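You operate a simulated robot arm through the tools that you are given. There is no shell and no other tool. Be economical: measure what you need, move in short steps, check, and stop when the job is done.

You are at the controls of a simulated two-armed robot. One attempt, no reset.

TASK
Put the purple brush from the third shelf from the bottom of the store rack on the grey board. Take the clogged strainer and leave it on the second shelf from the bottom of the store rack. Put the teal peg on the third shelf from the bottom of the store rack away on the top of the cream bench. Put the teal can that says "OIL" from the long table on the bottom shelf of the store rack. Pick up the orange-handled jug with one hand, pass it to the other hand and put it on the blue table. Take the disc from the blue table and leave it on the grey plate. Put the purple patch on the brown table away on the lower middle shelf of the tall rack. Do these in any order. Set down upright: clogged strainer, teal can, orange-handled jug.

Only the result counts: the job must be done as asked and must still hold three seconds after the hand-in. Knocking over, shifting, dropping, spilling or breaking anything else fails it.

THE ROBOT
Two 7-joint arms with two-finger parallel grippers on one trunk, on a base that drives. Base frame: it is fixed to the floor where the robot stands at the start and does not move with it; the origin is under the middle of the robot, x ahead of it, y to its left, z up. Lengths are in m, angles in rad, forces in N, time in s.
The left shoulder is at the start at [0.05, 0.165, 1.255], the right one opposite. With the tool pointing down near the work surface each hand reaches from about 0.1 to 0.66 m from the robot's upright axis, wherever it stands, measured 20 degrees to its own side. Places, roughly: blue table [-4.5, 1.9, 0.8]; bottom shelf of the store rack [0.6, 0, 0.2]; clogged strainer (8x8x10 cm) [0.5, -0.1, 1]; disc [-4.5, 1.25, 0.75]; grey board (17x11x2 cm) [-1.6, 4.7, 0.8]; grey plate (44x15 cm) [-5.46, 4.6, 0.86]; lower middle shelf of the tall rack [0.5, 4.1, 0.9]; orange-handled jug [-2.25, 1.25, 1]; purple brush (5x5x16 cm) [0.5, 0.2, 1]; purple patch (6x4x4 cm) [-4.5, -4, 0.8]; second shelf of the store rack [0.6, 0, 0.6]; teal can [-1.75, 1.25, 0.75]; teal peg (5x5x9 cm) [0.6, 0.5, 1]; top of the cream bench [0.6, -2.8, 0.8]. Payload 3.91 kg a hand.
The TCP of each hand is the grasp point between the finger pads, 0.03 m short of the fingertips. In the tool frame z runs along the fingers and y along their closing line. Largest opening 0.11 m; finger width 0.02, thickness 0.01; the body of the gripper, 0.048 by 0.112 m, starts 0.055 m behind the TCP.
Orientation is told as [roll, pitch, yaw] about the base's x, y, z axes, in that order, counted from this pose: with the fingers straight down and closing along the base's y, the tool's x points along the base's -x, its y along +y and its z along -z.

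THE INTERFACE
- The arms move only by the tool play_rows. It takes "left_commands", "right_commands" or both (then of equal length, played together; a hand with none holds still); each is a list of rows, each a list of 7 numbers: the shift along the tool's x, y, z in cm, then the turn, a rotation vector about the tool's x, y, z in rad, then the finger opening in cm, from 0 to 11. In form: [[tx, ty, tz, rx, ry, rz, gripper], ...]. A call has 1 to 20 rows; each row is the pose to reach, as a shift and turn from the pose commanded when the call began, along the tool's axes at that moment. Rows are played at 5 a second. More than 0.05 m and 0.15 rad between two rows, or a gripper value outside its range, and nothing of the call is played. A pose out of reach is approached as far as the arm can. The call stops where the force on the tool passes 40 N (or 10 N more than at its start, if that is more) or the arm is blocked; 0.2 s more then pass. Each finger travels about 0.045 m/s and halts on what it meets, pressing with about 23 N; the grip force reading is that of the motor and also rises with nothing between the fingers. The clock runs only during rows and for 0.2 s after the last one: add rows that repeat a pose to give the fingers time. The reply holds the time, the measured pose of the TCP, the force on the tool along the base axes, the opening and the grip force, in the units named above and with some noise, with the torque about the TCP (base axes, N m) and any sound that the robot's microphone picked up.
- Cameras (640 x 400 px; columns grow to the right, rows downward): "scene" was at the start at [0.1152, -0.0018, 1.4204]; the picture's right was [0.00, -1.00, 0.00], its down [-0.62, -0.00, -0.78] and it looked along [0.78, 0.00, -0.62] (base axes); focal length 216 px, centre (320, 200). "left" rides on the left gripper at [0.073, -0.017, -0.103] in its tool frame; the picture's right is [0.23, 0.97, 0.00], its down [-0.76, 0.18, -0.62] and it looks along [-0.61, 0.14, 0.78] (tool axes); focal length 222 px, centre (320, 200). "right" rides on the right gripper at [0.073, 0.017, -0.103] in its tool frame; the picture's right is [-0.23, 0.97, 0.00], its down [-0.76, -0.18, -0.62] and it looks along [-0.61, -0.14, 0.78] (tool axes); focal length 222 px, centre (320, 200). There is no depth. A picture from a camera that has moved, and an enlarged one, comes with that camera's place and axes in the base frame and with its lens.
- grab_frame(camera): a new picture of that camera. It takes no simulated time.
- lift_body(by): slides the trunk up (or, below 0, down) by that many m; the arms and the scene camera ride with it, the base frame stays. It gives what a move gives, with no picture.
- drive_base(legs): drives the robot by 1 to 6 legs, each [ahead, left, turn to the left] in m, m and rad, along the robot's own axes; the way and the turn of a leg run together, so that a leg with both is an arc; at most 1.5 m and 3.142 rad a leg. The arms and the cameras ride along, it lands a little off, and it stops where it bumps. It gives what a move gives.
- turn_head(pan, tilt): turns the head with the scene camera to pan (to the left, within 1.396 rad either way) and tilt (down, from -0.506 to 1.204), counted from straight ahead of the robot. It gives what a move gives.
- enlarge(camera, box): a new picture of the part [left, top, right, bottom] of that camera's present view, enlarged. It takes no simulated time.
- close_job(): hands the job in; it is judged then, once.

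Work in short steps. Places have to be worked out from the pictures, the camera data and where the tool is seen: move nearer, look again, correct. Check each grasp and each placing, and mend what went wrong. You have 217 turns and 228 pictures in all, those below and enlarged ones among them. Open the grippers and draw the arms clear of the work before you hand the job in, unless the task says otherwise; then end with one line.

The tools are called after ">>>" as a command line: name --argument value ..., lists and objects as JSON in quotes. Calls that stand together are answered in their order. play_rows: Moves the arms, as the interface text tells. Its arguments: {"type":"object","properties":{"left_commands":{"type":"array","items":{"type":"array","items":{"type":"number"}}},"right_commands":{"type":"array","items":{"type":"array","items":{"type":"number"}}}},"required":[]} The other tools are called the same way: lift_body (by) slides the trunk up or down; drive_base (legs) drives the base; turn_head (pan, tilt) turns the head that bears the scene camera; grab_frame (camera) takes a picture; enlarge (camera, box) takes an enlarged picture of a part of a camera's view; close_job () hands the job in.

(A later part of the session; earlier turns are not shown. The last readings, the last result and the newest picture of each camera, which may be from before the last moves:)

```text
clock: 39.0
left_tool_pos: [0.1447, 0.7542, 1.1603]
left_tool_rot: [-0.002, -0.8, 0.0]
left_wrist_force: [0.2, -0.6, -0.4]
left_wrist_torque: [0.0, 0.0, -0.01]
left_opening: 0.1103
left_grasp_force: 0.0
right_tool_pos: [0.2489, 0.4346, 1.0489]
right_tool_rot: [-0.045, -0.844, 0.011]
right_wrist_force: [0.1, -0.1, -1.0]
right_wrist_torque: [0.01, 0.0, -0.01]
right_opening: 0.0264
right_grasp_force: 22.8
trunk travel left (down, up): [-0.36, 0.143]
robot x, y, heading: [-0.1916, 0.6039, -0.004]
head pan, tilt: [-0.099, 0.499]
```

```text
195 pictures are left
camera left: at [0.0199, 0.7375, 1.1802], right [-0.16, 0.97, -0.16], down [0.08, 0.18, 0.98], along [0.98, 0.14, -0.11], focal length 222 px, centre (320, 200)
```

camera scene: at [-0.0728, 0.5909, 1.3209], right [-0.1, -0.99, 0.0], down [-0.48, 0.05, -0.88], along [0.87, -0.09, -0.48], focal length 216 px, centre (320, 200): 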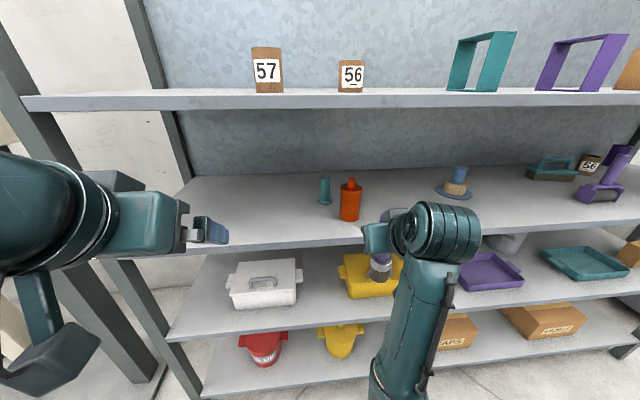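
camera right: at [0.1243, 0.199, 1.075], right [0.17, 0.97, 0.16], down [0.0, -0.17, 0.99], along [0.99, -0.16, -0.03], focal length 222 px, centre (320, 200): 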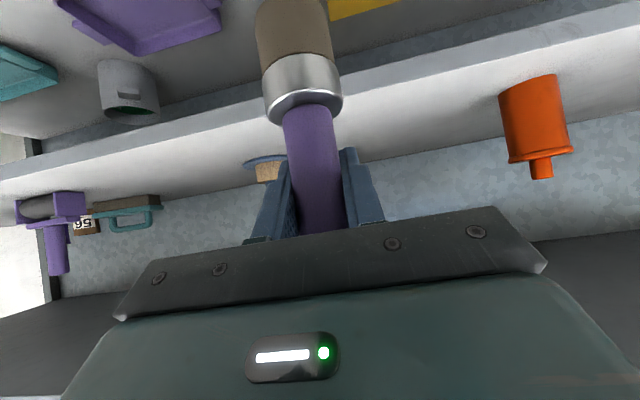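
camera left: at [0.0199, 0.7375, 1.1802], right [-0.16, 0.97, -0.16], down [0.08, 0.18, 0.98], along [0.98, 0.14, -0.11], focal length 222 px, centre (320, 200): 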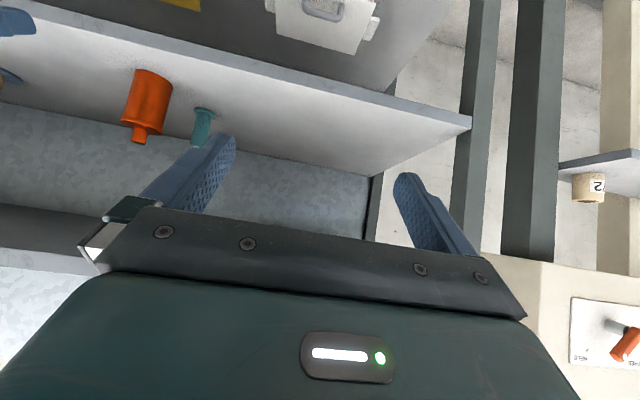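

Peg clearly visible at about (0.555, 0.513). I yaw the left hand by -0.5 so it comes in from the left of the bottle.

>>> play_rows --left_commands '[[0, 0, 0, 0.09, 0, 0.087, 8], [0, 0, 0, 0.18, 0, 0.174, 6.5], [0, 0, 0, 0.27, 0, 0.261, 6.5], [0, 0, 0, 0.359, 0, 0.348, 6.5]]'

>>> play_rows --left_commands '[[-1.6, -0.2, 4.4, 0, 0, 0, 6.5], [-3.3, -0.5, 8.7, 0, 0, 0, 6.5], [-5, -0.7, 13.1, 0, 0, 0, 6.5], [-6.6, -0.9, 17.4, 0, 0, 0, 6.5], [-8.2, -1.1, 21.8, 0, 0, 0, 6.5], [-9.9, -1.4, 26.1, 0, 0, 0, 6.5], [-11.5, -1.6, 30.5, 0, 0, 0, 6.5]]'

>>> grab_frame --camera "left"

>>> grab_frame --camera "scene"

```text
clock: 40.0
left_tool_pos: [0.1458, 0.7548, 1.162]
left_tool_rot: [-0.002, -0.801, -0.503]
left_wrist_force: [-0.3, -0.4, 0.2]
left_wrist_torque: [0.01, 0.04, 0.04]
left_opening: 0.065
left_grasp_force: 0.1
left hand out of reach, approached as far as the arm can: row 1, 2, 3
right_tool_pos: [0.249, 0.4358, 1.0495]
right_tool_rot: [-0.044, -0.84, 0.012]
right_wrist_force: [-0.1, -0.5, -2.2]
right_wrist_torque: [0.01, -0.01, -0.02]
right_opening: 0.0267
right_grasp_force: 23.3
trunk travel left (down, up): [-0.36, 0.143]
robot x, y, heading: [-0.1929, 0.6015, -0.004]
head pan, tilt: [-0.099, 0.499]
```

```text
clock: 41.6
left_tool_pos: [0.4034, 0.5926, 1.0278]
left_tool_rot: [-0.001, -0.799, -0.501]
left_wrist_force: [0.4, -0.3, -0.4]
left_wrist_torque: [0.01, -0.01, -0.01]
left_opening: 0.0649
left_grasp_force: 0.1
right_tool_pos: [0.2483, 0.4343, 1.0475]
right_tool_rot: [-0.045, -0.842, 0.012]
right_wrist_force: [-0.2, -0.2, -0.7]
right_wrist_torque: [0.01, 0.0, 0.02]
right_opening: 0.0266
right_grasp_force: 23.2
trunk travel left (down, up): [-0.36, 0.143]
robot x, y, heading: [-0.19, 0.6023, -0.003]
head pan, tilt: [-0.099, 0.499]
```

```text
194 pictures are left
camera left: at [0.2853, 0.6372, 1.0476], right [0.33, 0.93, -0.16], down [0.16, 0.12, 0.98], along [0.93, -0.35, -0.11], focal length 222 px, centre (320, 200)
```

left: 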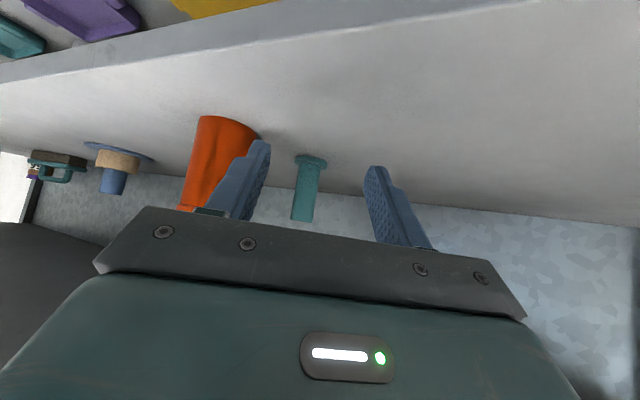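

```text
193 pictures are left
camera scene: at [-0.0725, 0.5905, 1.3209], right [-0.1, -0.99, 0.0], down [-0.48, 0.05, -0.88], along [0.87, -0.09, -0.48], focal length 216 px, centre (320, 200)
```

scene: 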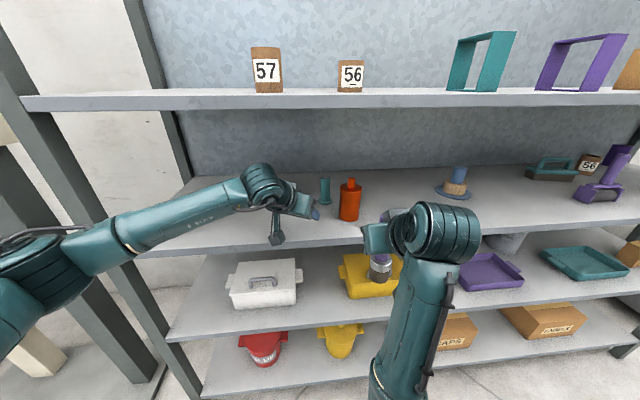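

Peg triangulates to (0.556, 0.514), well in line. I advance 16.6 cm with a small bias away from the bottle.

>>> play_rows --left_commands '[[-2.64, 0.4, 3.2, 0, 0, 0, 6.2], [-5.28, 0.5, 6.45, 0, 0, 0, 6.2], [-7.9, 0.5, 9.7, 0, 0, 0, 6.2], [-9.5, 0.5, 11.6, 0, 0, 0, 6.2], [-10.6, 0.5, 12.9, 0, 0, 0, 6.2]]'

>>> grab_frame --camera "left"

```text
clock: 42.8
left_tool_pos: [0.5355, 0.5269, 1.0191]
left_tool_rot: [-0.003, -0.802, -0.501]
left_wrist_force: [0.1, -0.6, -0.7]
left_wrist_torque: [-0.07, 0.01, 0.04]
left_opening: 0.0619
left_grasp_force: 0.1
left hand out of reach, approached as far as the arm can: row 5
right_tool_pos: [0.2481, 0.4347, 1.0477]
right_tool_rot: [-0.046, -0.841, 0.012]
right_wrist_force: [-0.3, 0.6, -0.6]
right_wrist_torque: [-0.03, -0.01, 0.0]
right_opening: 0.0265
right_grasp_force: 22.9
trunk travel left (down, up): [-0.36, 0.143]
robot x, y, heading: [-0.1917, 0.6004, -0.0]
head pan, tilt: [-0.099, 0.499]
```

```text
192 pictures are left
camera left: at [0.4168, 0.5724, 1.0378], right [0.33, 0.93, -0.16], down [0.16, 0.12, 0.98], along [0.93, -0.35, -0.11], focal length 222 px, centre (320, 200)
```

left: 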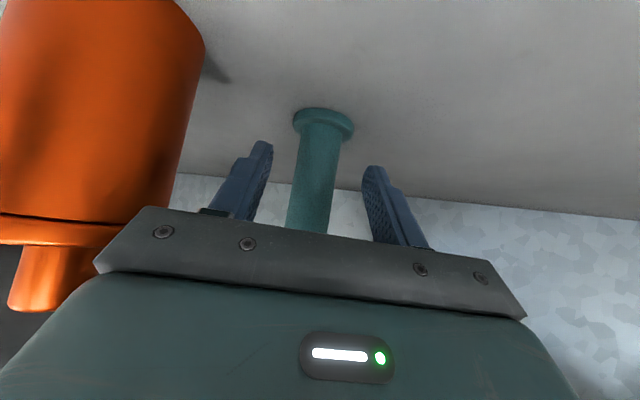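

Arm's reach ends 2 cm short; I drive 3 cm ahead, then re-check.

>>> drive_base --legs '[[0.03, 0, 0]]'

>>> grab_frame --camera "left"

```text
clock: 43.6
left_tool_pos: [0.5658, 0.5275, 1.0187]
left_tool_rot: [0.0, -0.8, -0.501]
left_wrist_force: [-0.8, 0.5, 1.2]
left_wrist_torque: [-0.03, -0.02, -0.01]
left_opening: 0.0618
left_grasp_force: 0.1
right_tool_pos: [0.2785, 0.4346, 1.0483]
right_tool_rot: [-0.046, -0.842, 0.014]
right_wrist_force: [-0.1, 0.7, -1.6]
right_wrist_torque: [0.05, 0.0, 0.0]
right_opening: 0.0263
right_grasp_force: 23.0
trunk travel left (down, up): [-0.36, 0.143]
robot x, y, heading: [-0.1647, 0.6027, -0.011]
head pan, tilt: [-0.099, 0.499]
```

```text
191 pictures are left
camera left: at [0.4479, 0.572, 1.0372], right [0.33, 0.93, -0.16], down [0.16, 0.12, 0.98], along [0.93, -0.35, -0.11], focal length 222 px, centre (320, 200)
```

left: 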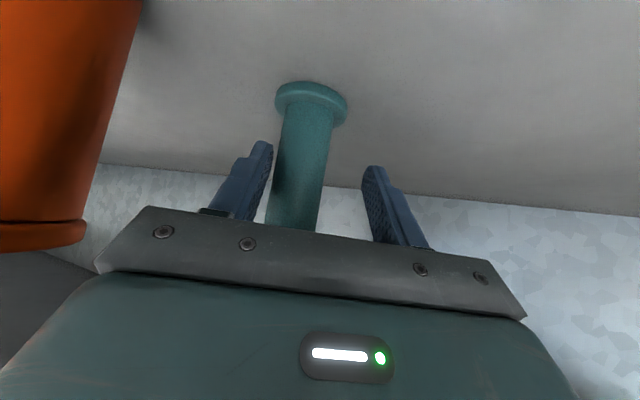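

Peg is now within the pads' depth but 1.4 cm to the left side; I shift laterally -1.4 cm and close.

>>> play_rows --left_commands '[[0, -0.7, 0, 0, 0, 0, 6.2], [0, -1.3, 0, 0, 0, 0, 6.2], [0, -1.3, 0, 0, 0, 0, 4], [0, -1.3, 0, 0, 0, 0, 2], [0, -1.3, 0, 0, 0, 0, 1], [0, -1.3, 0, 0, 0, 0, 1]]'

>>> grab_frame --camera "left"

```text
clock: 45.0
left_tool_pos: [0.559, 0.5147, 1.0186]
left_tool_rot: [-0.001, -0.799, -0.5]
left_wrist_force: [0.1, 0.6, 0.5]
left_wrist_torque: [0.02, 0.0, -0.02]
left_opening: 0.03
left_grasp_force: 23.5
right_tool_pos: [0.2779, 0.4339, 1.0482]
right_tool_rot: [-0.047, -0.84, 0.012]
right_wrist_force: [0.2, -1.7, -2.5]
right_wrist_torque: [-0.38, -0.02, -0.06]
right_opening: 0.0265
right_grasp_force: 22.5
trunk travel left (down, up): [-0.36, 0.143]
robot x, y, heading: [-0.1679, 0.6035, -0.005]
head pan, tilt: [-0.099, 0.499]
```

```text
190 pictures are left
camera left: at [0.4415, 0.5597, 1.038], right [0.33, 0.93, -0.16], down [0.16, 0.12, 0.98], along [0.93, -0.35, -0.11], focal length 222 px, centre (320, 200)
```

left: 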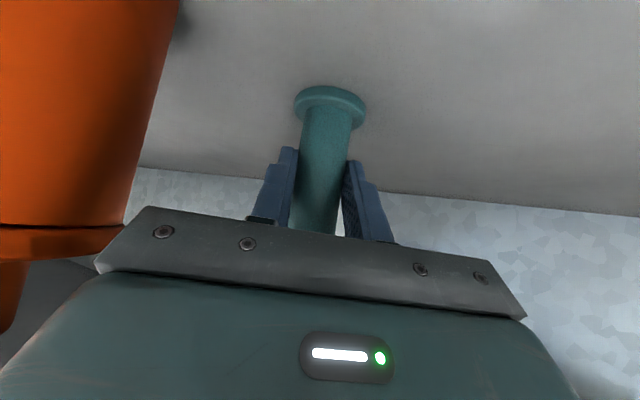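

Peg gripped. Lift 4 cm and back out along the approach line.

>>> play_rows --left_commands '[[-1.4, 0, -1.4, 0, 0, 0, 1], [-2.9, 0, -2.8, 0, 0, 0, 1], [0.3, 0, -6.0, 0, 0, 0, 1], [3.4, 0, -9.3, 0, 0, 0, 1], [6.5, 0, -12.5, 0, 0, 0, 1], [9.7, 0, -15.7, 0, 0, 0, 1], [12.8, 0, -19.0, 0, 0, 0, 1], [15.9, 0, -22.2, 0, 0, 0, 1]]'

>>> grab_frame --camera "left"

>>> grab_frame --camera "scene"

```text
clock: 46.8
left_tool_pos: [0.3236, 0.6467, 1.0611]
left_tool_rot: [-0.003, -0.801, -0.5]
left_wrist_force: [0.4, 0.2, -0.6]
left_wrist_torque: [-0.01, 0.01, 0.0]
left_opening: 0.0299
left_grasp_force: 23.1
right_tool_pos: [0.2787, 0.4341, 1.0491]
right_tool_rot: [-0.048, -0.841, 0.012]
right_wrist_force: [-0.3, 0.5, -1.1]
right_wrist_torque: [0.04, -0.03, -0.01]
right_opening: 0.0262
right_grasp_force: 23.3
trunk travel left (down, up): [-0.36, 0.143]
robot x, y, heading: [-0.1607, 0.6013, -0.005]
head pan, tilt: [-0.099, 0.499]
```

```text
189 pictures are left
camera left: at [0.206, 0.6915, 1.0794], right [0.33, 0.93, -0.16], down [0.16, 0.12, 0.98], along [0.93, -0.35, -0.11], focal length 222 px, centre (320, 200)
```

left: 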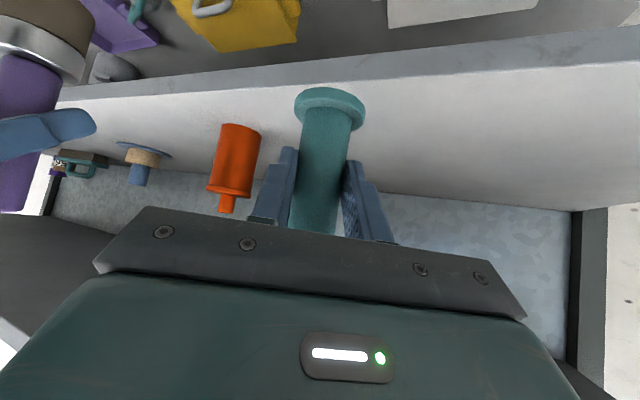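

```text
188 pictures are left
camera scene: at [-0.0426, 0.591, 1.321], right [-0.1, -0.99, 0.0], down [-0.48, 0.05, -0.88], along [0.87, -0.09, -0.48], focal length 216 px, centre (320, 200)
```

scene: 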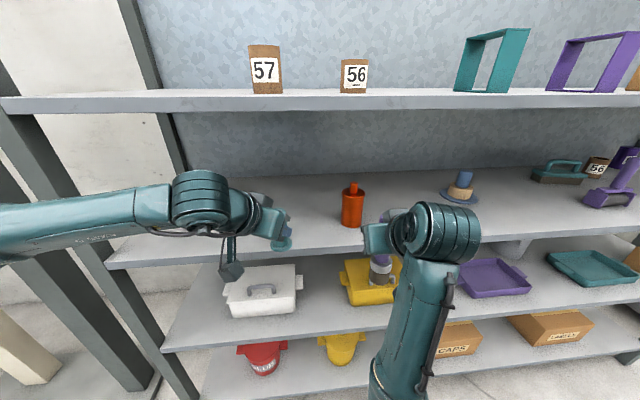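

Both items in hand. I back off 0.45 m and look toward the cream bench on the right.

>>> drive_base --legs '[[-0.45, 0, 0]]'

>>> turn_head --pan -1.2 --tilt 0.3

>>> grab_frame --camera "scene"

```text
clock: 49.5
left_tool_pos: [-0.1117, 0.6459, 1.0607]
left_tool_rot: [-0.002, -0.8, -0.508]
left_wrist_force: [-0.3, -0.2, -1.6]
left_wrist_torque: [0.02, 0.02, 0.01]
left_opening: 0.0298
left_grasp_force: 23.6
right_tool_pos: [-0.1582, 0.4345, 1.0489]
right_tool_rot: [-0.045, -0.841, 0.005]
right_wrist_force: [0.1, 0.9, -1.1]
right_wrist_torque: [0.0, -0.03, 0.04]
right_opening: 0.0267
right_grasp_force: 23.4
trunk travel left (down, up): [-0.36, 0.143]
robot x, y, heading: [-0.5974, 0.6065, -0.013]
head pan, tilt: [-0.099, 0.499]
```

```text
clock: 50.8
left_tool_pos: [-0.1118, 0.647, 1.06]
left_tool_rot: [-0.002, -0.801, -0.507]
left_wrist_force: [0.7, 0.3, -1.2]
left_wrist_torque: [0.0, 0.01, 0.01]
left_opening: 0.0297
left_grasp_force: 23.0
right_tool_pos: [-0.1576, 0.4349, 1.0463]
right_tool_rot: [-0.046, -0.842, 0.006]
right_wrist_force: [-0.6, 0.3, -0.5]
right_wrist_torque: [0.01, 0.0, 0.02]
right_opening: 0.0264
right_grasp_force: 23.4
trunk travel left (down, up): [-0.36, 0.143]
robot x, y, heading: [-0.5985, 0.6069, -0.013]
head pan, tilt: [-1.201, 0.3]
```

```text
187 pictures are left
camera scene: at [-0.5355, 0.5161, 1.3393], right [-0.94, -0.35, 0.0], down [-0.1, 0.28, -0.96], along [0.34, -0.89, -0.3], focal length 216 px, centre (320, 200)
```

scene: 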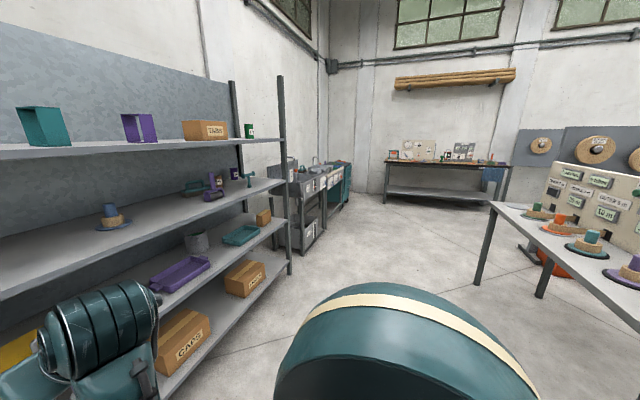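

Path along x≈-0.6 is clear. I strafe right 2.4 m, then look at the bench.

>>> drive_base --legs '[[0, -1.2, 0.013], [0, -1.2, 0]]'

>>> turn_head --pan -0.5 --tilt 0.35

>>> grab_frame --camera "scene"

```text
clock: 72.4
left_tool_pos: [-0.1099, -1.7902, 1.0606]
left_tool_rot: [-0.001, -0.799, -0.473]
left_wrist_force: [0.3, -0.5, -0.1]
left_wrist_torque: [-0.02, 0.05, 0.0]
left_opening: 0.0297
left_grasp_force: 23.1
right_tool_pos: [-0.1493, -2.004, 1.0486]
right_tool_rot: [-0.047, -0.842, 0.04]
right_wrist_force: [-0.3, 0.4, -0.9]
right_wrist_torque: [0.02, -0.02, -0.02]
right_opening: 0.0263
right_grasp_force: 23.0
trunk travel left (down, up): [-0.36, 0.143]
robot x, y, heading: [-0.5922, -1.8409, 0.025]
head pan, tilt: [-1.201, 0.3]
```

```text
clock: 73.5
left_tool_pos: [-0.1085, -1.7902, 1.0598]
left_tool_rot: [-0.003, -0.799, -0.472]
left_wrist_force: [-0.4, -0.1, -2.1]
left_wrist_torque: [0.01, 0.01, 0.01]
left_opening: 0.0296
left_grasp_force: 23.4
right_tool_pos: [-0.1481, -2.0037, 1.0485]
right_tool_rot: [-0.049, -0.841, 0.037]
right_wrist_force: [-0.4, -0.2, -0.7]
right_wrist_torque: [-0.02, -0.02, -0.01]
right_opening: 0.0264
right_grasp_force: 23.0
trunk travel left (down, up): [-0.36, 0.143]
robot x, y, heading: [-0.5952, -1.8441, 0.018]
head pan, tilt: [-0.499, 0.351]
```

```text
186 pictures are left
camera scene: at [-0.482, -1.8913, 1.3346], right [-0.46, -0.89, 0.0], down [-0.31, 0.16, -0.94], along [0.83, -0.43, -0.34], focal length 216 px, centre (320, 200)
```

scene: 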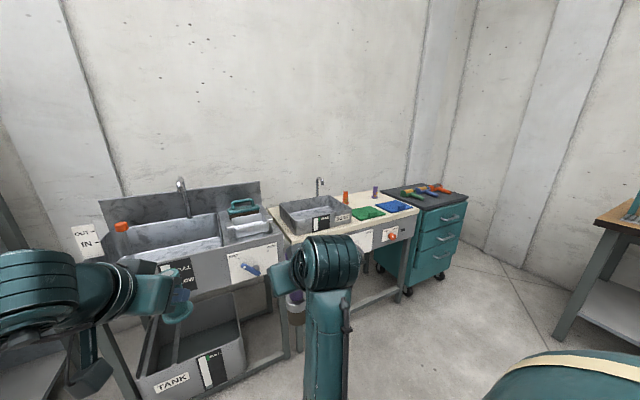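

The cream bench (basin, green and blue trays) is ahead-right. I strafe another 0.9 m and look.

>>> drive_base --legs '[[0, -0.9, -0.02]]'

>>> turn_head --pan 0.0 --tilt 0.4

>>> grab_frame --camera "scene"

>>> grab_frame --camera "left"

```text
clock: 81.9
left_tool_pos: [-0.095, -2.717, 1.0602]
left_tool_rot: [-0.003, -0.8, -0.49]
left_wrist_force: [0.2, -0.9, -1.2]
left_wrist_torque: [0.01, 0.02, -0.01]
left_opening: 0.0293
left_grasp_force: 22.3
right_tool_pos: [-0.1384, -2.9299, 1.048]
right_tool_rot: [-0.046, -0.841, 0.023]
right_wrist_force: [0.6, 0.2, -1.6]
right_wrist_torque: [-0.02, -0.03, 0.0]
right_opening: 0.0262
right_grasp_force: 23.2
trunk travel left (down, up): [-0.36, 0.143]
robot x, y, heading: [-0.5804, -2.763, 0.007]
head pan, tilt: [-0.499, 0.351]
```

```text
clock: 82.8
left_tool_pos: [-0.0958, -2.7173, 1.0606]
left_tool_rot: [-0.002, -0.799, -0.488]
left_wrist_force: [-0.2, 0.3, -1.3]
left_wrist_torque: [0.01, 0.03, -0.02]
left_opening: 0.0294
left_grasp_force: 23.3
right_tool_pos: [-0.1386, -2.9304, 1.0491]
right_tool_rot: [-0.047, -0.842, 0.024]
right_wrist_force: [-0.2, -0.6, -1.0]
right_wrist_torque: [-0.02, -0.01, -0.04]
right_opening: 0.0264
right_grasp_force: 22.2
trunk travel left (down, up): [-0.36, 0.143]
robot x, y, heading: [-0.5803, -2.765, 0.007]
head pan, tilt: [0.0, 0.4]
```

```text
185 pictures are left
camera scene: at [-0.4592, -2.7679, 1.3301], right [0.0, -1.0, 0.0], down [-0.39, 0.0, -0.92], along [0.92, 0.0, -0.39], focal length 216 px, centre (320, 200)
```

scene: 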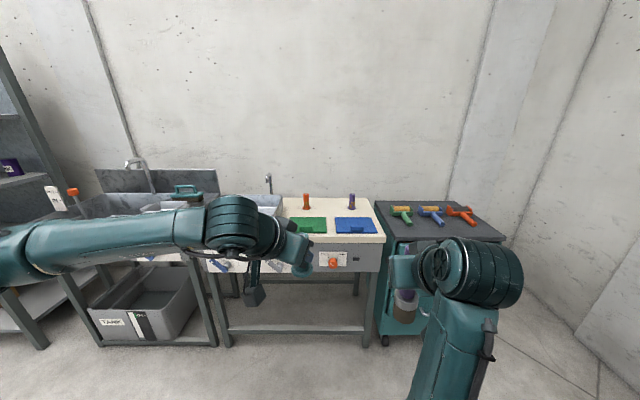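

```text
184 pictures are left
camera left: at [-0.2133, -2.6739, 1.0791], right [0.32, 0.93, -0.16], down [0.16, 0.12, 0.98], along [0.93, -0.34, -0.11], focal length 222 px, centre (320, 200)
```

left: 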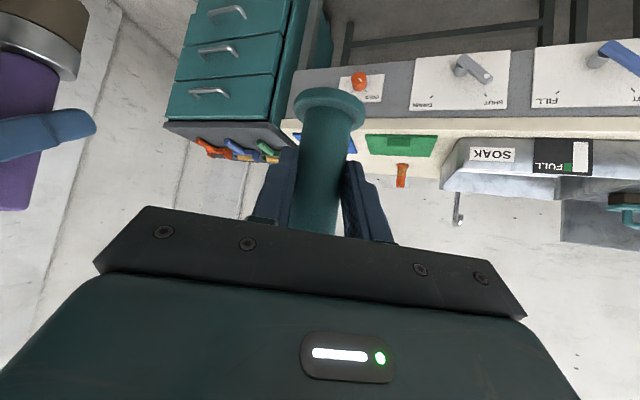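

Zoom on the bench top to find a free area.

>>> enlarge --camera "scene" --box '[250, 180, 410, 280]'

```text
4.00 times, centred on (330, 230) of scene
camera zoom: at [-0.4592, -2.7679, 1.3301], right [0.0, -1.0, 0.0], down [-0.39, 0.0, -0.92], along [0.92, 0.0, -0.39], focal length 864 px, centre (280, 80)
```

zoom: 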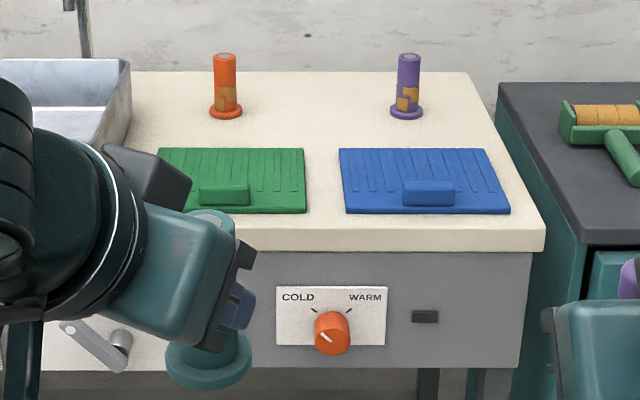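

Free cream area between the orange and purple pegs, around (0.59, -2.82). I un-yaw the left hand and drive 0.48 m ahead.

>>> play_rows --left_commands '[[0, 0, 0, -0.09, 0, -0.087, 1], [0, 0, 0, -0.18, 0, -0.174, 1], [0, 0, 0, -0.27, 0, -0.261, 1], [0, 0, 0, -0.351, 0, -0.341, 1]]'

>>> drive_base --legs '[[0.48, -0.08, 0]]'

>>> turn_head --pan 0.0 --tilt 0.55

>>> grab_frame --camera "scene"

>>> grab_frame --camera "left"

```text
clock: 83.8
left_tool_pos: [-0.0958, -2.7182, 1.0599]
left_tool_rot: [-0.001, -0.799, 0.003]
left_wrist_force: [-0.2, 0.5, -0.6]
left_wrist_torque: [-0.03, -0.03, 0.02]
left_opening: 0.0294
left_grasp_force: 23.4
right_tool_pos: [-0.1396, -2.9292, 1.0489]
right_tool_rot: [-0.048, -0.842, 0.023]
right_wrist_force: [0.8, -0.2, -1.6]
right_wrist_torque: [0.02, 0.02, -0.01]
right_opening: 0.0263
right_grasp_force: 22.9
trunk travel left (down, up): [-0.36, 0.143]
robot x, y, heading: [-0.5839, -2.7671, 0.005]
head pan, tilt: [0.0, 0.4]
```

```text
clock: 86.6
left_tool_pos: [0.3731, -2.7911, 1.0577]
left_tool_rot: [-0.001, -0.797, 0.006]
left_wrist_force: [1.6, 0.2, -0.8]
left_wrist_torque: [0.03, 0.01, 0.03]
left_opening: 0.0294
left_grasp_force: 22.9
right_tool_pos: [0.3306, -3.0038, 1.048]
right_tool_rot: [-0.047, -0.842, 0.026]
right_wrist_force: [0.0, 0.0, -0.7]
right_wrist_torque: [0.04, 0.0, 0.03]
right_opening: 0.0267
right_grasp_force: 23.2
trunk travel left (down, up): [-0.36, 0.143]
robot x, y, heading: [-0.1096, -2.8422, 0.008]
head pan, tilt: [0.0, 0.4]
```

```text
clock: 87.3
left_tool_pos: [0.3712, -2.7906, 1.0584]
left_tool_rot: [-0.001, -0.801, 0.005]
left_wrist_force: [0.1, 0.2, -0.8]
left_wrist_torque: [0.0, -0.01, 0.01]
left_opening: 0.0296
left_grasp_force: 22.7
right_tool_pos: [0.3297, -3.0035, 1.0482]
right_tool_rot: [-0.047, -0.842, 0.028]
right_wrist_force: [-0.3, 0.0, -0.8]
right_wrist_torque: [0.0, -0.03, -0.01]
right_opening: 0.026
right_grasp_force: 23.3
trunk travel left (down, up): [-0.36, 0.143]
robot x, y, heading: [-0.1135, -2.8441, 0.008]
head pan, tilt: [0.0, 0.55]
```

```text
182 pictures are left
camera scene: at [0.006, -2.8427, 1.3164], right [0.01, -1.0, 0.0], down [-0.52, -0.01, -0.85], along [0.85, 0.01, -0.52], focal length 216 px, centre (320, 200)
```

scene: 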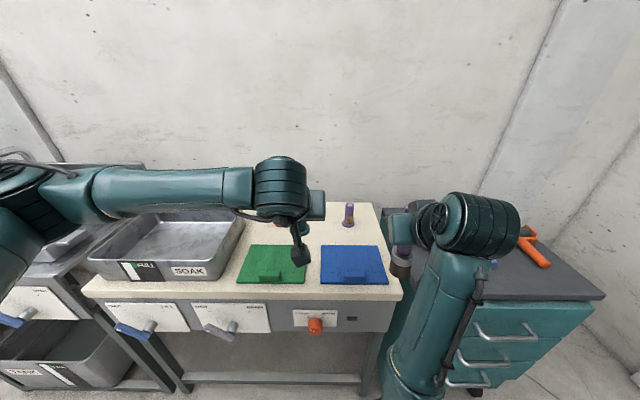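

```text
181 pictures are left
camera left: at [0.2472, -2.8082, 1.0784], right [-0.16, 0.97, -0.16], down [0.08, 0.18, 0.98], along [0.98, 0.15, -0.11], focal length 222 px, centre (320, 200)
```

left: 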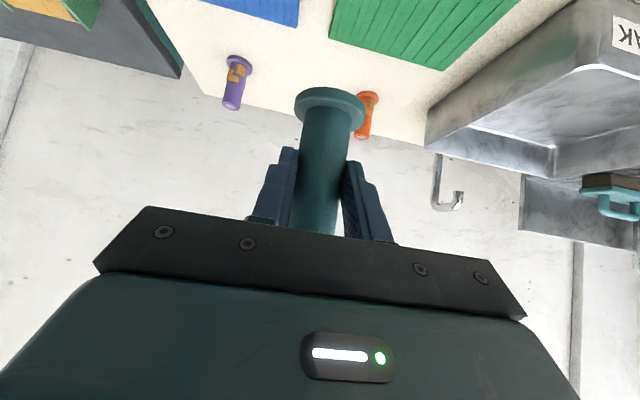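

Pegs stand at y -2.70 and -2.925, x≈0.6, bench z≈0.83. I take the peg to (0.58, -2.812) and descend 13 cm.

>>> play_rows --left_commands '[[-2.9, -0.4, 3, 0, 0, 0, 1], [-5.8, -0.8, 6, 0, 0, 0, 1], [-8.7, -1.3, 9, 0, 0, 0, 1], [-11.7, -1.7, 12, 0, 0, 0, 1], [-14.6, -2.1, 15, 0, 0, 0, 1], [-12.1, -2.1, 17.4, 0, 0, 0, 1], [-9.6, -2.1, 19.9, 0, 0, 0, 1], [-7.4, -2.1, 22, 0, 0, 0, 1], [-5.3, -2.1, 24.1, 0, 0, 0, 1]]'

>>> grab_frame --camera "left"

>>> enlarge --camera "scene" --box '[220, 160, 420, 290]'

```text
clock: 89.3
left_tool_pos: [0.5831, -2.8099, 0.9257]
left_tool_rot: [0.0, -0.798, 0.004]
left_wrist_force: [0.1, 0.1, -0.9]
left_wrist_torque: [0.01, 0.0, -0.01]
left_opening: 0.0299
left_grasp_force: 23.2
right_tool_pos: [0.3291, -3.0032, 1.047]
right_tool_rot: [-0.046, -0.842, 0.027]
right_wrist_force: [-0.3, 0.4, -1.3]
right_wrist_torque: [0.01, 0.02, -0.02]
right_opening: 0.0263
right_grasp_force: 22.8
trunk travel left (down, up): [-0.36, 0.143]
robot x, y, heading: [-0.1133, -2.8405, 0.01]
head pan, tilt: [0.0, 0.55]
```

```text
180 pictures are left
camera left: at [0.4589, -2.8285, 0.9462], right [-0.16, 0.97, -0.16], down [0.08, 0.18, 0.98], along [0.98, 0.15, -0.11], focal length 222 px, centre (320, 200)
```

left: 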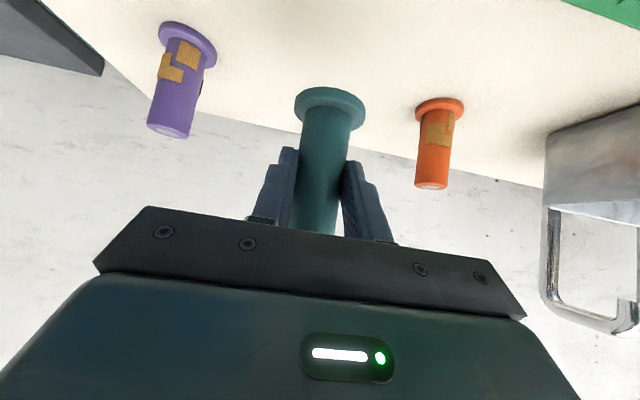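

```text
3.08 times, centred on (320, 225) of scene
camera zoom: at [0.0062, -2.8427, 1.3163], right [0.01, -1.0, 0.0], down [-0.52, -0.01, -0.85], along [0.85, 0.01, -0.52], focal length 665 px, centre (320, 123)
```

zoom: 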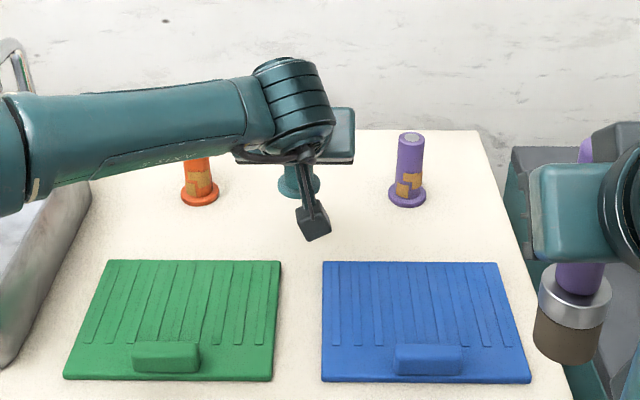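

Between the two pegs as intended. Descend 3 cm.

>>> play_rows --left_commands '[[0.72, 0, 0.7, 0, 0, 0, 1], [1.43, 0, 1.4, 0, 0, 0, 1], [2.15, 0, 2.1, 0, 0, 0, 1]]'

>>> grab_frame --camera "left"

```text
clock: 90.1
left_tool_pos: [0.5829, -2.8127, 0.898]
left_tool_rot: [-0.001, -0.799, 0.006]
left_wrist_force: [0.1, 0.3, 0.2]
left_wrist_torque: [-0.01, 0.03, 0.01]
left_opening: 0.0296
left_grasp_force: 22.9
right_tool_pos: [0.331, -3.0028, 1.0488]
right_tool_rot: [-0.046, -0.841, 0.028]
right_wrist_force: [-0.1, -0.9, -0.4]
right_wrist_torque: [0.0, -0.01, 0.01]
right_opening: 0.0263
right_grasp_force: 23.0
trunk travel left (down, up): [-0.36, 0.143]
robot x, y, heading: [-0.1118, -2.8398, 0.011]
head pan, tilt: [0.0, 0.55]
```

```text
178 pictures are left
camera left: at [0.4582, -2.8293, 0.9174], right [-0.16, 0.97, -0.16], down [0.08, 0.18, 0.98], along [0.98, 0.15, -0.11], focal length 222 px, centre (320, 200)
```

left: 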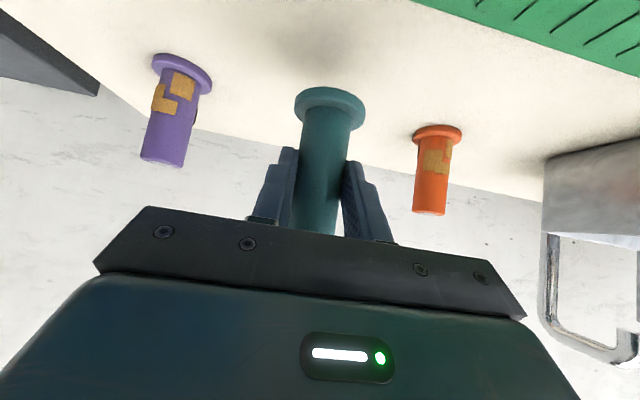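

About 1 cm left. Continue in small steps.

>>> play_rows --left_commands '[[0.36, 0, 0.35, 0, 0, 0, 1], [0.72, 0, 0.7, 0, 0, 0, 1], [0.93, 0, 0.91, 0, 0, 0, 1]]'

```text
clock: 90.9
left_tool_pos: [0.5822, -2.8116, 0.8849]
left_tool_rot: [-0.001, -0.798, 0.004]
left_wrist_force: [-0.7, 0.1, -0.7]
left_wrist_torque: [0.01, 0.04, -0.02]
left_opening: 0.0295
left_grasp_force: 22.8
right_tool_pos: [0.3307, -3.0025, 1.0476]
right_tool_rot: [-0.047, -0.842, 0.029]
right_wrist_force: [0.8, 0.3, -1.0]
right_wrist_torque: [-0.02, -0.02, -0.01]
right_opening: 0.0263
right_grasp_force: 22.2
trunk travel left (down, up): [-0.36, 0.143]
robot x, y, heading: [-0.1128, -2.8408, 0.009]
head pan, tilt: [0.0, 0.55]
```

No contact yet; one more cm in small steps.

>>> play_rows --left_commands '[[0.36, 0, 0.35, 0, 0, 0, 1], [0.72, 0, 0.7, 0, 0, 0, 1]]'

>>> grab_frame --camera "left"

```text
clock: 91.5
left_tool_pos: [0.5817, -2.8126, 0.8763]
left_tool_rot: [-0.002, -0.799, 0.003]
left_wrist_force: [0.2, -0.4, -1.3]
left_wrist_torque: [0.02, 0.0, -0.03]
left_opening: 0.0296
left_grasp_force: 23.2
right_tool_pos: [0.3295, -3.0037, 1.0473]
right_tool_rot: [-0.047, -0.84, 0.028]
right_wrist_force: [-0.8, -0.6, -1.2]
right_wrist_torque: [0.01, -0.03, 0.03]
right_opening: 0.0262
right_grasp_force: 23.5
trunk travel left (down, up): [-0.36, 0.143]
robot x, y, heading: [-0.1105, -2.8447, 0.007]
head pan, tilt: [0.0, 0.55]
```

```text
177 pictures are left
camera left: at [0.4573, -2.8295, 0.8949], right [-0.16, 0.97, -0.16], down [0.08, 0.18, 0.98], along [0.98, 0.14, -0.11], focal length 222 px, centre (320, 200)
```

left: 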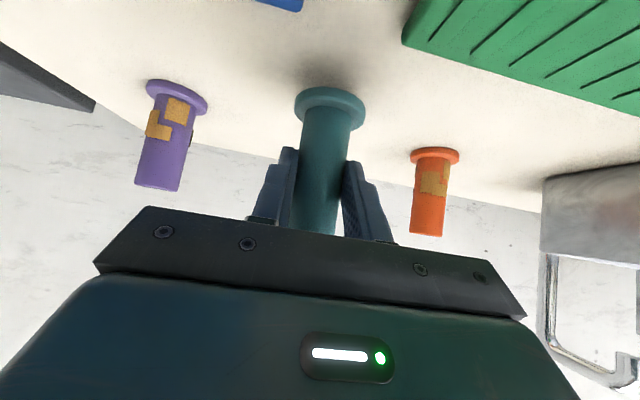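

Shadow is closing in; continue.

>>> play_rows --left_commands '[[0.36, 0, 0.35, 0, 0, 0, 1], [0.72, 0, 0.7, 0, 0, 0, 1], [1.0, 0, 0.98, 0, 0, 0, 1]]'

>>> grab_frame --camera "left"

```text
clock: 92.3
left_tool_pos: [0.5822, -2.8114, 0.861]
left_tool_rot: [-0.002, -0.799, 0.005]
left_wrist_force: [0.5, -0.1, -0.6]
left_wrist_torque: [0.02, 0.01, 0.01]
left_opening: 0.0296
left_grasp_force: 22.7
right_tool_pos: [0.3304, -3.0026, 1.0483]
right_tool_rot: [-0.048, -0.84, 0.029]
right_wrist_force: [-0.1, 0.0, -0.6]
right_wrist_torque: [0.03, 0.01, 0.0]
right_opening: 0.0264
right_grasp_force: 23.3
trunk travel left (down, up): [-0.36, 0.143]
robot x, y, heading: [-0.1154, -2.8424, 0.014]
head pan, tilt: [0.0, 0.55]
```

```text
176 pictures are left
camera left: at [0.4571, -2.8294, 0.8808], right [-0.16, 0.97, -0.16], down [0.08, 0.18, 0.98], along [0.98, 0.15, -0.11], focal length 222 px, centre (320, 200)
```

left: 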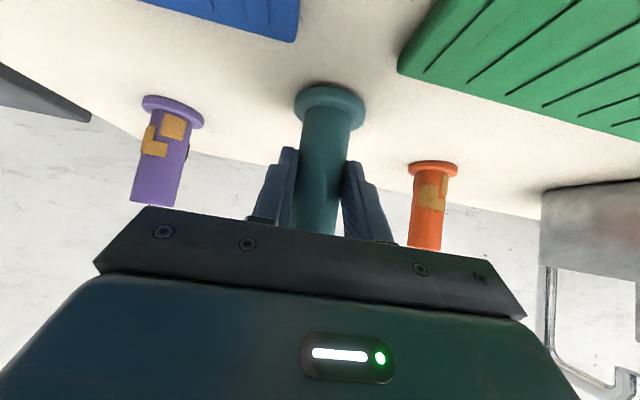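

Still a sliver to go (shadow near the flange). Step down further until contact shows.

>>> play_rows --left_commands '[[0.29, 0, 0.28, 0, 0, 0, 1], [0.57, 0, 0.56, 0, 0, 0, 1], [0.72, 0, 0.7, 0, 0, 0, 1]]'

```text
clock: 93.1
left_tool_pos: [0.5813, -2.8126, 0.8584]
left_tool_rot: [-0.004, -0.809, 0.004]
left_wrist_force: [1.9, -0.2, 20.6]
left_wrist_torque: [-0.03, -0.35, -0.01]
left_opening: 0.0297
left_grasp_force: 22.6
right_tool_pos: [0.328, -3.0039, 1.0501]
right_tool_rot: [-0.049, -0.845, 0.029]
right_wrist_force: [0.4, -0.9, -0.9]
right_wrist_torque: [0.0, -0.02, -0.01]
right_opening: 0.0263
right_grasp_force: 23.0
trunk travel left (down, up): [-0.36, 0.143]
robot x, y, heading: [-0.1095, -2.8385, 0.012]
head pan, tilt: [0.0, 0.55]
```

Contact (20 N). Ease up, open, and back away along the tool axis.

>>> play_rows --left_commands '[[-0.35, 0, -0.35, 0, 0, 0, 1], [-0.35, 0, -0.35, 0, 0, 0, 3], [-0.35, 0, -0.35, 0, 0, 0, 4.5], [-0.35, 0, -0.35, 0, 0, 0, 5.5], [-0.35, 0, -0.35, 0, 0, 0, 5.5], [-0.35, 0, -3.5, 0, 0, 0, 5.5], [-0.35, 0, -8, 0, 0, 0, 5.5], [-0.35, 0, -12, 0, 0, 0, 5.5], [-0.35, 0, -16, 0, 0, 0, 5.5], [-0.35, 0, -20, 0, 0, 0, 5.5]]'

>>> grab_frame --camera "left"

>>> grab_frame --camera "scene"

```text
clock: 95.3
left_tool_pos: [0.4391, -2.8108, 0.9904]
left_tool_rot: [-0.003, -0.801, 0.005]
left_wrist_force: [-0.2, -0.6, -0.3]
left_wrist_torque: [-0.01, -0.03, 0.0]
left_opening: 0.0551
left_grasp_force: 0.0
right_tool_pos: [0.3296, -3.0026, 1.0483]
right_tool_rot: [-0.048, -0.841, 0.028]
right_wrist_force: [-0.5, 0.0, -0.6]
right_wrist_torque: [0.01, -0.02, -0.01]
right_opening: 0.0262
right_grasp_force: 23.0
trunk travel left (down, up): [-0.36, 0.143]
robot x, y, heading: [-0.1119, -2.841, 0.012]
head pan, tilt: [0.0, 0.55]
```

```text
175 pictures are left
camera left: at [0.3139, -2.8295, 1.0098], right [-0.16, 0.97, -0.16], down [0.08, 0.18, 0.98], along [0.98, 0.15, -0.11], focal length 222 px, centre (320, 200)
```

left: 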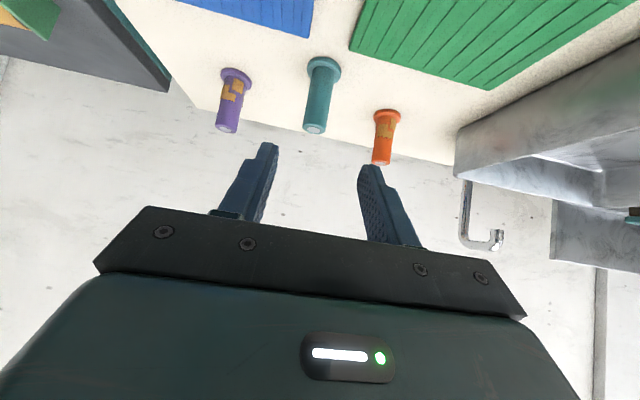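

```text
174 pictures are left
camera scene: at [0.0055, -2.8427, 1.3164], right [0.01, -1.0, 0.0], down [-0.52, -0.01, -0.85], along [0.85, 0.01, -0.52], focal length 216 px, centre (320, 200)
```

scene: 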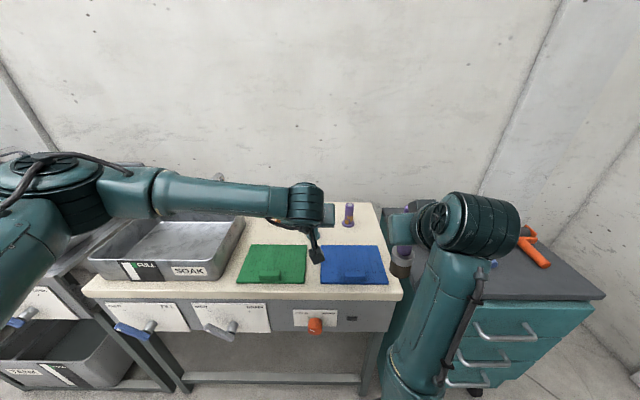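

Peg stands on the bench. I back off 0.8 m, then turn to face the other way and look for the brown table.

>>> drive_base --legs '[[-0.8, 0, 0], [0, 0, 2.8]]'

>>> turn_head --pan 0.3 --tilt 0.25

>>> grab_frame --camera "scene"

```text
clock: 106.0
left_tool_pos: [-1.4216, -2.668, 0.9887]
left_tool_rot: [-0.001, -0.799, 2.759]
left_wrist_force: [0.5, -0.1, 0.0]
left_wrist_torque: [0.02, 0.03, 0.02]
left_opening: 0.0549
left_grasp_force: 0.0
right_tool_pos: [-1.2491, -2.5324, 1.0477]
right_tool_rot: [-0.046, -0.841, 2.782]
right_wrist_force: [-0.3, 0.5, -0.9]
right_wrist_torque: [0.0, 0.0, 0.01]
right_opening: 0.0263
right_grasp_force: 23.4
trunk travel left (down, up): [-0.36, 0.143]
robot x, y, heading: [-0.901, -2.8496, 2.768]
head pan, tilt: [0.0, 0.55]
```

```text
clock: 106.8
left_tool_pos: [-1.4213, -2.6688, 0.9902]
left_tool_rot: [-0.001, -0.799, 2.759]
left_wrist_force: [0.8, 1.0, -0.9]
left_wrist_torque: [-0.02, -0.01, 0.0]
left_opening: 0.055
left_grasp_force: 0.0
right_tool_pos: [-1.2479, -2.5333, 1.0496]
right_tool_rot: [-0.046, -0.841, 2.782]
right_wrist_force: [-0.7, 0.0, -1.2]
right_wrist_torque: [-0.05, 0.0, -0.02]
right_opening: 0.0262
right_grasp_force: 23.1
trunk travel left (down, up): [-0.36, 0.143]
robot x, y, heading: [-0.898, -2.8499, 2.767]
head pan, tilt: [0.3, 0.25]
```

```text
173 pictures are left
camera scene: at [-1.0199, -2.8336, 1.344], right [0.08, 1.0, 0.0], down [0.25, -0.02, -0.97], along [-0.97, 0.07, -0.25], focal length 216 px, centre (320, 200)
```

scene: 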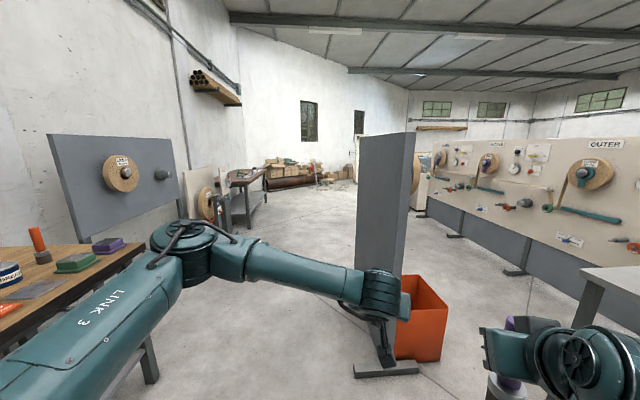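

The farther brown table (~(-4.2,-3.7)) is the target; corridor between the near table and the grey panel is centred at y≈-3.05. I drive there.

>>> drive_base --legs '[[0, 0, 0.375], [1.3, 0.2, 0], [1.1, 0, 0]]'

>>> turn_head --pan 0.5 --tilt 0.35

>>> grab_frame --camera "scene"

```text
clock: 120.1
left_tool_pos: [-3.9129, -3.0505, 0.9899]
left_tool_rot: [-0.002, -0.799, 3.136]
left_wrist_force: [0.7, 0.4, 0.2]
left_wrist_torque: [-0.02, -0.02, 0.0]
left_opening: 0.0551
left_grasp_force: 0.0
right_tool_pos: [-3.8011, -2.8612, 1.0488]
right_tool_rot: [-0.048, -0.841, -3.125]
right_wrist_force: [0.6, 0.0, -1.0]
right_wrist_torque: [0.04, -0.01, -0.02]
right_opening: 0.0257
right_grasp_force: 23.5
trunk travel left (down, up): [-0.36, 0.143]
robot x, y, heading: [-3.3616, -3.03, -3.142]
head pan, tilt: [0.3, 0.25]
```

```text
clock: 120.8
left_tool_pos: [-3.9132, -3.0515, 0.9903]
left_tool_rot: [-0.002, -0.8, 3.136]
left_wrist_force: [0.6, -0.4, -0.5]
left_wrist_torque: [-0.01, 0.01, 0.01]
left_opening: 0.0551
left_grasp_force: 0.1
right_tool_pos: [-3.8023, -2.8617, 1.047]
right_tool_rot: [-0.045, -0.841, -3.125]
right_wrist_force: [-0.6, -0.2, -1.8]
right_wrist_torque: [0.02, 0.0, 0.0]
right_opening: 0.0261
right_grasp_force: 23.1
trunk travel left (down, up): [-0.36, 0.143]
robot x, y, heading: [-3.3579, -3.0249, -3.144]
head pan, tilt: [0.499, 0.351]
```

```text
172 pictures are left
camera scene: at [-3.472, -3.0734, 1.3346], right [-0.48, 0.88, 0.0], down [0.3, 0.16, -0.94], along [-0.82, -0.45, -0.34], focal length 216 px, centre (320, 200)
```

scene: 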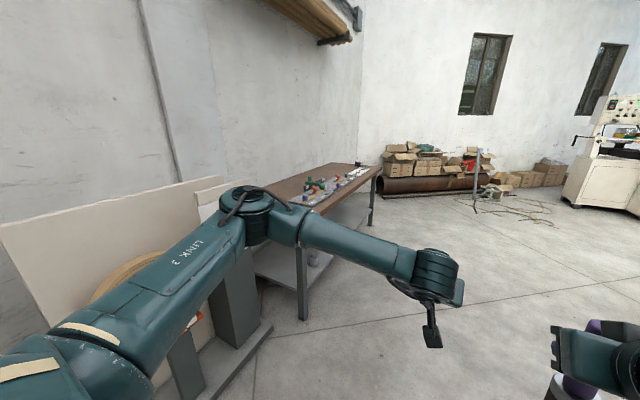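

Table front edge is at y≈-3.72, x from -4.4 to -6.1. I drive to x≈-4.5 and turn left to face it.

>>> drive_base --legs '[[1.15, -0.1, 0], [0, 0, 1.571]]'

>>> turn_head --pan 0.0 --tilt 0.45

>>> grab_frame --camera "scene"

>>> grab_frame --camera "left"

```text
clock: 130.6
left_tool_pos: [-4.5381, -3.4572, 0.989]
left_tool_rot: [-0.001, -0.799, -1.615]
left_wrist_force: [-0.4, 0.7, 0.0]
left_wrist_torque: [0.01, 0.02, 0.04]
left_opening: 0.0551
left_grasp_force: 0.0
right_tool_pos: [-4.7217, -3.34, 1.0478]
right_tool_rot: [-0.046, -0.841, -1.592]
right_wrist_force: [0.0, 0.1, -1.5]
right_wrist_torque: [-0.01, 0.01, -0.02]
right_opening: 0.0261
right_grasp_force: 23.0
trunk travel left (down, up): [-0.36, 0.143]
robot x, y, heading: [-4.5415, -2.9053, -1.611]
head pan, tilt: [0.499, 0.351]
```

```text
clock: 131.6
left_tool_pos: [-4.537, -3.4577, 0.9902]
left_tool_rot: [-0.003, -0.8, -1.615]
left_wrist_force: [0.2, 0.8, -1.2]
left_wrist_torque: [0.0, 0.01, 0.04]
left_opening: 0.0551
left_grasp_force: 0.0
right_tool_pos: [-4.7244, -3.3399, 1.0476]
right_tool_rot: [-0.047, -0.84, -1.592]
right_wrist_force: [0.8, 0.1, -0.9]
right_wrist_torque: [-0.01, 0.02, 0.04]
right_opening: 0.0262
right_grasp_force: 22.8
trunk travel left (down, up): [-0.36, 0.143]
robot x, y, heading: [-4.5396, -2.9043, -1.604]
head pan, tilt: [0.0, 0.45]
```

```text
171 pictures are left
camera scene: at [-4.5449, -3.0281, 1.3254], right [-1.0, 0.04, 0.0], down [0.02, 0.43, -0.9], along [-0.03, -0.9, -0.44], focal length 216 px, centre (320, 200)
```

scene: 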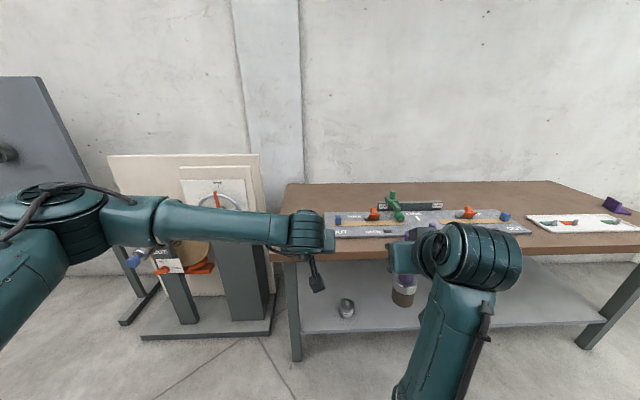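

```text
170 pictures are left
camera left: at [-4.5487, -3.3334, 1.0094], right [0.98, 0.11, -0.16], down [0.17, -0.09, 0.98], along [0.1, -0.99, -0.11], focal length 222 px, centre (320, 200)
```

left: 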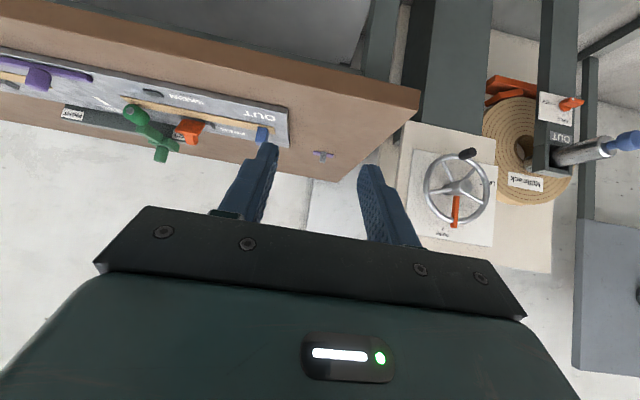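

Enlarging to identify the purple patch.

>>> enlarge --camera "left" --box '[0, 40, 420, 260]'

>>> enlarge --camera "scene" --box '[270, 160, 640, 300]'

```text
1.52 times, centred on (210, 150) of left
camera zoom: at [-4.5487, -3.3334, 1.0094], right [0.98, 0.11, -0.16], down [0.17, -0.09, 0.98], along [0.1, -0.99, -0.11], focal length 338 px, centre (488, 276)
```

zoom: 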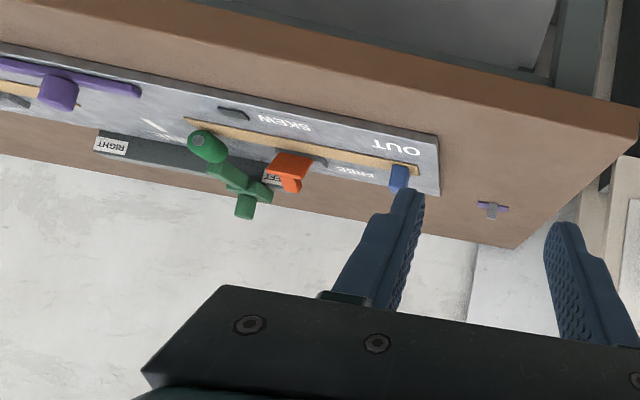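

```text
1.73 times, centred on (455, 230) of scene
camera zoom: at [-4.5449, -3.0281, 1.3254], right [-1.0, 0.04, 0.0], down [0.02, 0.43, -0.9], along [-0.03, -0.9, -0.44], focal length 374 px, centre (86, 148)
```

zoom: 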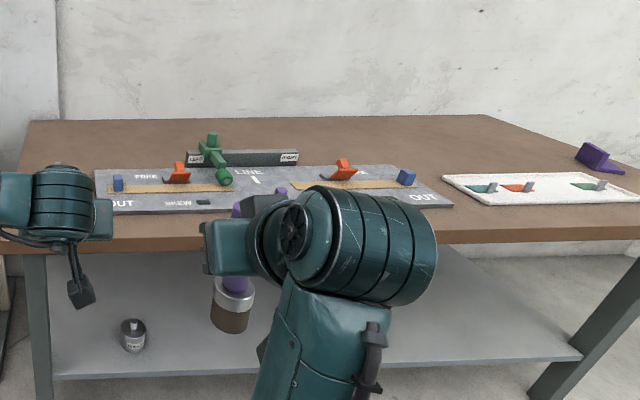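

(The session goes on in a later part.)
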